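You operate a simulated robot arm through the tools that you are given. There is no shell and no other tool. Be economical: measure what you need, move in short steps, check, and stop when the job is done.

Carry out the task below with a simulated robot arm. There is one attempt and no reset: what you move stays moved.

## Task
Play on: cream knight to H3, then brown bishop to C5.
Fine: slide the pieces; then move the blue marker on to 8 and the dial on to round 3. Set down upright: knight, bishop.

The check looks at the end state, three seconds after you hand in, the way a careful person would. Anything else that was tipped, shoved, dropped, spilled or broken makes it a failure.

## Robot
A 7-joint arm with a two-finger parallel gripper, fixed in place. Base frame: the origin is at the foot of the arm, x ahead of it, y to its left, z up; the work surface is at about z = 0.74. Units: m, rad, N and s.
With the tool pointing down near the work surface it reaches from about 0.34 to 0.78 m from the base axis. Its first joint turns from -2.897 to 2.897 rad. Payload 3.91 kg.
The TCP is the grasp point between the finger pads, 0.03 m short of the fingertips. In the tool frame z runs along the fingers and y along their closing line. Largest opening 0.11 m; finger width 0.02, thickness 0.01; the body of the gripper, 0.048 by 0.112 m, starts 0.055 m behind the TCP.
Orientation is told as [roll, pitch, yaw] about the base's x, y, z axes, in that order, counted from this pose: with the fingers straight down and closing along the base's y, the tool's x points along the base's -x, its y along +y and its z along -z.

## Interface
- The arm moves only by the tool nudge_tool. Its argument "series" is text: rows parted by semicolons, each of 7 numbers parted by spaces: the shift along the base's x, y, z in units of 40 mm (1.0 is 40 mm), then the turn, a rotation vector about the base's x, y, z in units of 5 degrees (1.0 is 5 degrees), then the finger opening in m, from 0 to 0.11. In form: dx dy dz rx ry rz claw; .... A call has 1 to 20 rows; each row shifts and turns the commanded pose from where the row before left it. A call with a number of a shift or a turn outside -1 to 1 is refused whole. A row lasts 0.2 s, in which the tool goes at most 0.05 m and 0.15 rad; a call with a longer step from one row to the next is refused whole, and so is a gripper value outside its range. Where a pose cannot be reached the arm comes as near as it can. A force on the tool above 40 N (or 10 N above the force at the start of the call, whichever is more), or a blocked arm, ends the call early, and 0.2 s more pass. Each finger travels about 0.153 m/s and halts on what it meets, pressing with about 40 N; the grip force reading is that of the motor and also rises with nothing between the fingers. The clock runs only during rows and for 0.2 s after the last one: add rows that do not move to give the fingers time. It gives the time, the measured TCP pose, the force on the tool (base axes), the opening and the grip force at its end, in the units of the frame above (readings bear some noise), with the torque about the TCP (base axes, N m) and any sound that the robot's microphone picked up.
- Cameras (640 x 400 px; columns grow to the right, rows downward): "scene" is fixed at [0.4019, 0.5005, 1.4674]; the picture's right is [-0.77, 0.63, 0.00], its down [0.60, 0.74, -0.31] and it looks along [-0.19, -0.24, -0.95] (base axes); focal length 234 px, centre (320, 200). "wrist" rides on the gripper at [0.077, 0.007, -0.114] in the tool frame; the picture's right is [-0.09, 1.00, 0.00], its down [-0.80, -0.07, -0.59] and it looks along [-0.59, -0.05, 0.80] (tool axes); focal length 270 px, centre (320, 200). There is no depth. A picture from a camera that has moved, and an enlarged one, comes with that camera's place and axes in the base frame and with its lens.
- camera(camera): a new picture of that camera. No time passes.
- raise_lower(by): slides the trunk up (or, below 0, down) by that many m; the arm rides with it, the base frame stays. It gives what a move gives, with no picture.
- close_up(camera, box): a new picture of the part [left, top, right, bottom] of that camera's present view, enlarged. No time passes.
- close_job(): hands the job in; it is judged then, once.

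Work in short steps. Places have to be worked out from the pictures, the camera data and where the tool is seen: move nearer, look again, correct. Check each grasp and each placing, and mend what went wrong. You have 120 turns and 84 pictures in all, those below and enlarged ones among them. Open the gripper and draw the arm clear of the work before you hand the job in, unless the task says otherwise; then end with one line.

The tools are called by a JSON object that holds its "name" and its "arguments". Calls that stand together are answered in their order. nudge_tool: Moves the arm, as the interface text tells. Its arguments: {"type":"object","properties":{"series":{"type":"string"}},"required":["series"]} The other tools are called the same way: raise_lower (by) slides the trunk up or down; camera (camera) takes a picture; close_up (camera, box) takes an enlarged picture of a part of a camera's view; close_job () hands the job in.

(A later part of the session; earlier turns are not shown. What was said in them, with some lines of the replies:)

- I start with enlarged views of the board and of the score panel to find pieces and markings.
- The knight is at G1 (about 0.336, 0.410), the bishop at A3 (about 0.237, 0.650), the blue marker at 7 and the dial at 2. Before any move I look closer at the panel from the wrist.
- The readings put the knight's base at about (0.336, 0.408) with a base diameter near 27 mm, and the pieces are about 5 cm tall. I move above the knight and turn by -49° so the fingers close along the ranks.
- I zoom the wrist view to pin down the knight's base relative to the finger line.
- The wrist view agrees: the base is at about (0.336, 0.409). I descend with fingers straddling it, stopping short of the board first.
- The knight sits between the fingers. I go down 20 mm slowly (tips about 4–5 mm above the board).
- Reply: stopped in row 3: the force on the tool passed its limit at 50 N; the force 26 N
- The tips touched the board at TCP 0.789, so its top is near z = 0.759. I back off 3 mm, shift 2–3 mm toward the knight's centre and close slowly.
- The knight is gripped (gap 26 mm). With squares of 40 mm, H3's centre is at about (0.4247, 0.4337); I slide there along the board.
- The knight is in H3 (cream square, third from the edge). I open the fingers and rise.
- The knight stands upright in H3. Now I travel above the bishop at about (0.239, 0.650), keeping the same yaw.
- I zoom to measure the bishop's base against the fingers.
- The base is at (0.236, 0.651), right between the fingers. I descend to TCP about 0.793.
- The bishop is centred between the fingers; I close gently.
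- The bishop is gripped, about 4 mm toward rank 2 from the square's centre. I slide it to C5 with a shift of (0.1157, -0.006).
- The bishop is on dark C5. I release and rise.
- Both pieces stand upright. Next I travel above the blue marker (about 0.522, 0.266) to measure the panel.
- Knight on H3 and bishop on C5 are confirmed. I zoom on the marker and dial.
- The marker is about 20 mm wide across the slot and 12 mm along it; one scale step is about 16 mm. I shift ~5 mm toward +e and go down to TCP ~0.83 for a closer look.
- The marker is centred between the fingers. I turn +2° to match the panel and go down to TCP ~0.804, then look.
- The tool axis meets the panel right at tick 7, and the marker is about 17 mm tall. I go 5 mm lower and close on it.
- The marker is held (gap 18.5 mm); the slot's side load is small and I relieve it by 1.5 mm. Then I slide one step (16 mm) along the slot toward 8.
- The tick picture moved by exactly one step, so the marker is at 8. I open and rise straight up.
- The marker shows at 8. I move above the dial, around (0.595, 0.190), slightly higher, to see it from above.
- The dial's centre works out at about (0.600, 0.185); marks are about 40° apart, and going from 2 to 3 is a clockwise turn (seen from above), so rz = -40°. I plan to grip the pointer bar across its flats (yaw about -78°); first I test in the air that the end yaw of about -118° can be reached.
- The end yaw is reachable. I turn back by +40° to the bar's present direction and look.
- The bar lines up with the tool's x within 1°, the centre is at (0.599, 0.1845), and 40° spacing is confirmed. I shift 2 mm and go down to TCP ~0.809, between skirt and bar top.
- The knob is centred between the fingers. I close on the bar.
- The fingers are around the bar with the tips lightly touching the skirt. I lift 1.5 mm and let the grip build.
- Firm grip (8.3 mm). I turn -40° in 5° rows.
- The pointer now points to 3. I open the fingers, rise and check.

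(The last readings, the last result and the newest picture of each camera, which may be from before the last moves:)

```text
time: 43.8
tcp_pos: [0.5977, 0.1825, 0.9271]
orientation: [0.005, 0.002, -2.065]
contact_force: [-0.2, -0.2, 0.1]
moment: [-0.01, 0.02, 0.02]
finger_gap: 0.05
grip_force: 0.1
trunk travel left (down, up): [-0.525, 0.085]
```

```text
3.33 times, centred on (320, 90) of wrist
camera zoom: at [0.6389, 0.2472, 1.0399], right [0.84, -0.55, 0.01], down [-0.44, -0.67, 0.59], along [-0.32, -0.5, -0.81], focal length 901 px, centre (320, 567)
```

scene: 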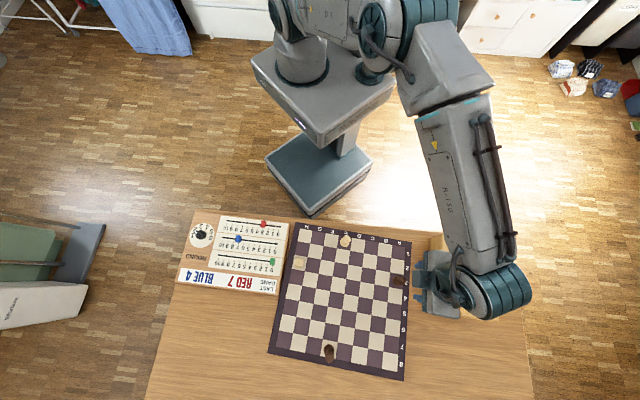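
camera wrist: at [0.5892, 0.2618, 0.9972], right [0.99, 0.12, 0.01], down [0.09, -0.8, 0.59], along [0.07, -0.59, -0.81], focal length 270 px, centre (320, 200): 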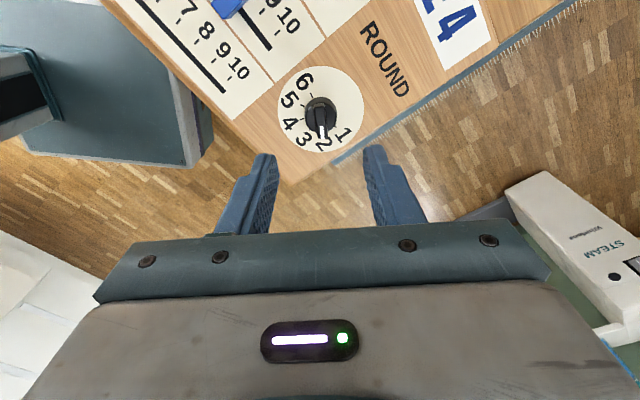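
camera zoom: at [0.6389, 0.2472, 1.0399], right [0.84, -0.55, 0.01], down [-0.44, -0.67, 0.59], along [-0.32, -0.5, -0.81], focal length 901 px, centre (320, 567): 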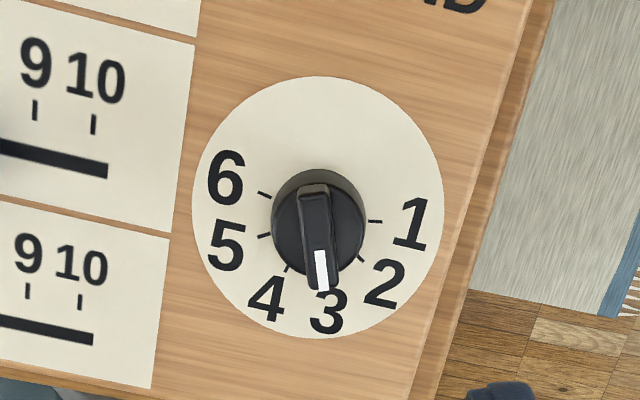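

The dial points to 3. I draw the arm up and away from the panel for a final check.

{"name": "nudge_tool", "arguments": {"series": "0 -0.4 0.8 0 0 1 0.05;0 -0.4 0.8 0 0 1 0.05;-0.3 -0.4 0.8 0 0 1 0.05;-0.3 -0.4 0.8 0 0 1 0.05;-0.3 -0.4 0.8 0 0 1 0.05;-0.3 -0.4 0.5 0 0 1 0.05;-0.3 -0.4 0 0 0 1 0.05;0 0 0 0 0 0 0.05"}}

{"name": "camera", "arguments": {"camera": "scene"}}

{"name": "close_up", "arguments": {"camera": "scene", "box": [170, 205, 298, 300]}}

{"name": "close_up", "arguments": {"camera": "scene", "box": [260, 210, 420, 390]}}

```text
time: 45.6
tcp_pos: [0.5385, 0.0726, 1.1062]
orientation: [0.006, 0.003, -1.453]
contact_force: [0.5, -0.1, -0.8]
moment: [-0.01, -0.01, -0.01]
finger_gap: 0.0504
grip_force: 0.1
trunk travel left (down, up): [-0.525, 0.085]
```

```text
42 pictures are left
```

scene: 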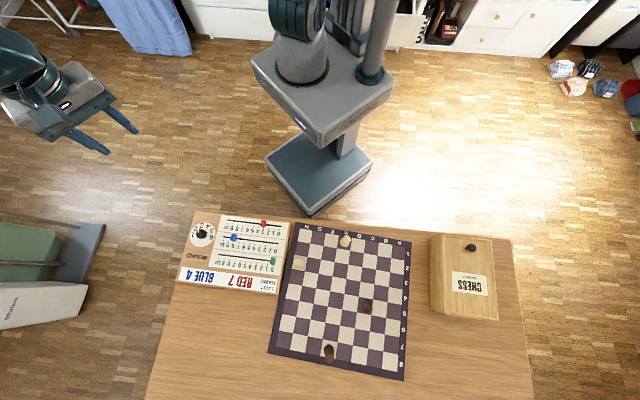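

```text
4.21 times, centred on (234, 252) of scene
camera zoom: at [0.4019, 0.5005, 1.4674], right [-0.77, 0.63, 0.0], down [0.6, 0.74, -0.31], along [-0.19, -0.24, -0.95], focal length 984 px, centre (682, -21)
```

zoom: 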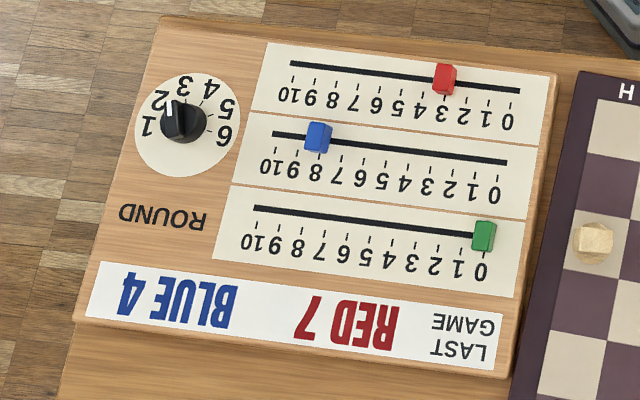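

```text
2.22 times, centred on (340, 300) of scene
camera zoom: at [0.4019, 0.5005, 1.4674], right [-0.77, 0.63, 0.0], down [0.6, 0.74, -0.31], along [-0.19, -0.24, -0.95], focal length 519 px, centre (276, -22)
```

zoom: 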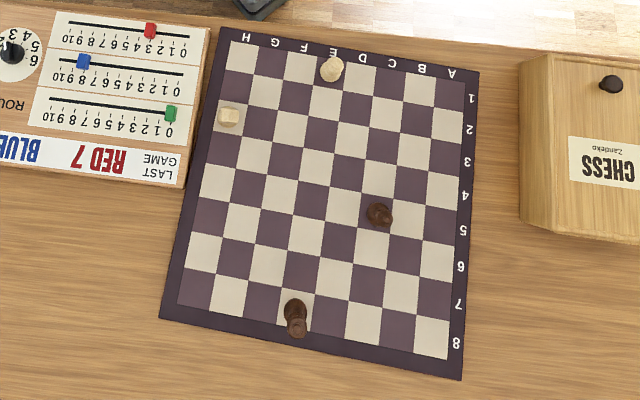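

The panel reads well; I enlarge the dial once more to be sure of the pointer.

{"name": "close_up", "arguments": {"camera": "scene", "box": [190, 215, 222, 245]}}

```text
13.33 times, centred on (206, 230) of scene
camera zoom: at [0.4019, 0.5005, 1.4674], right [-0.77, 0.63, 0.0], down [0.6, 0.74, -0.31], along [-0.19, -0.24, -0.95], focal length 3115 px, centre (1840, -200)
```

zoom: 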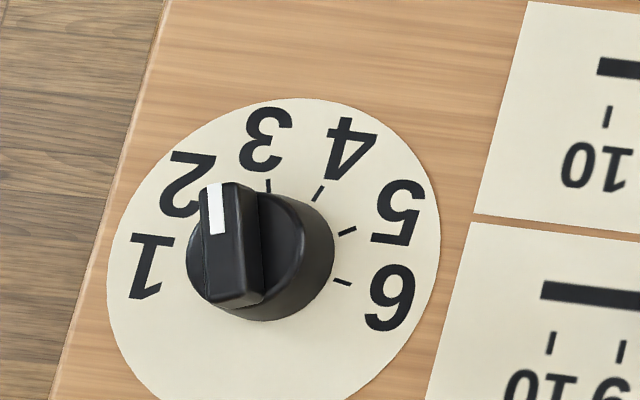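

The knight is on H3 and the bishop on C5, both upright. The blue marker is at 8 and the dial pointer is within about 1° of 3. The arm is clear with the gripper open, so I hand in.

{"name": "close_job", "arguments": {}}

```text
The job is handed in.
```

The job is handed in: the cream knight is on H3 and the brown bishop on C5, both upright, with the blue marker at 8 and the dial at round 3; the score panel shifted about 1.5 mm along the way.
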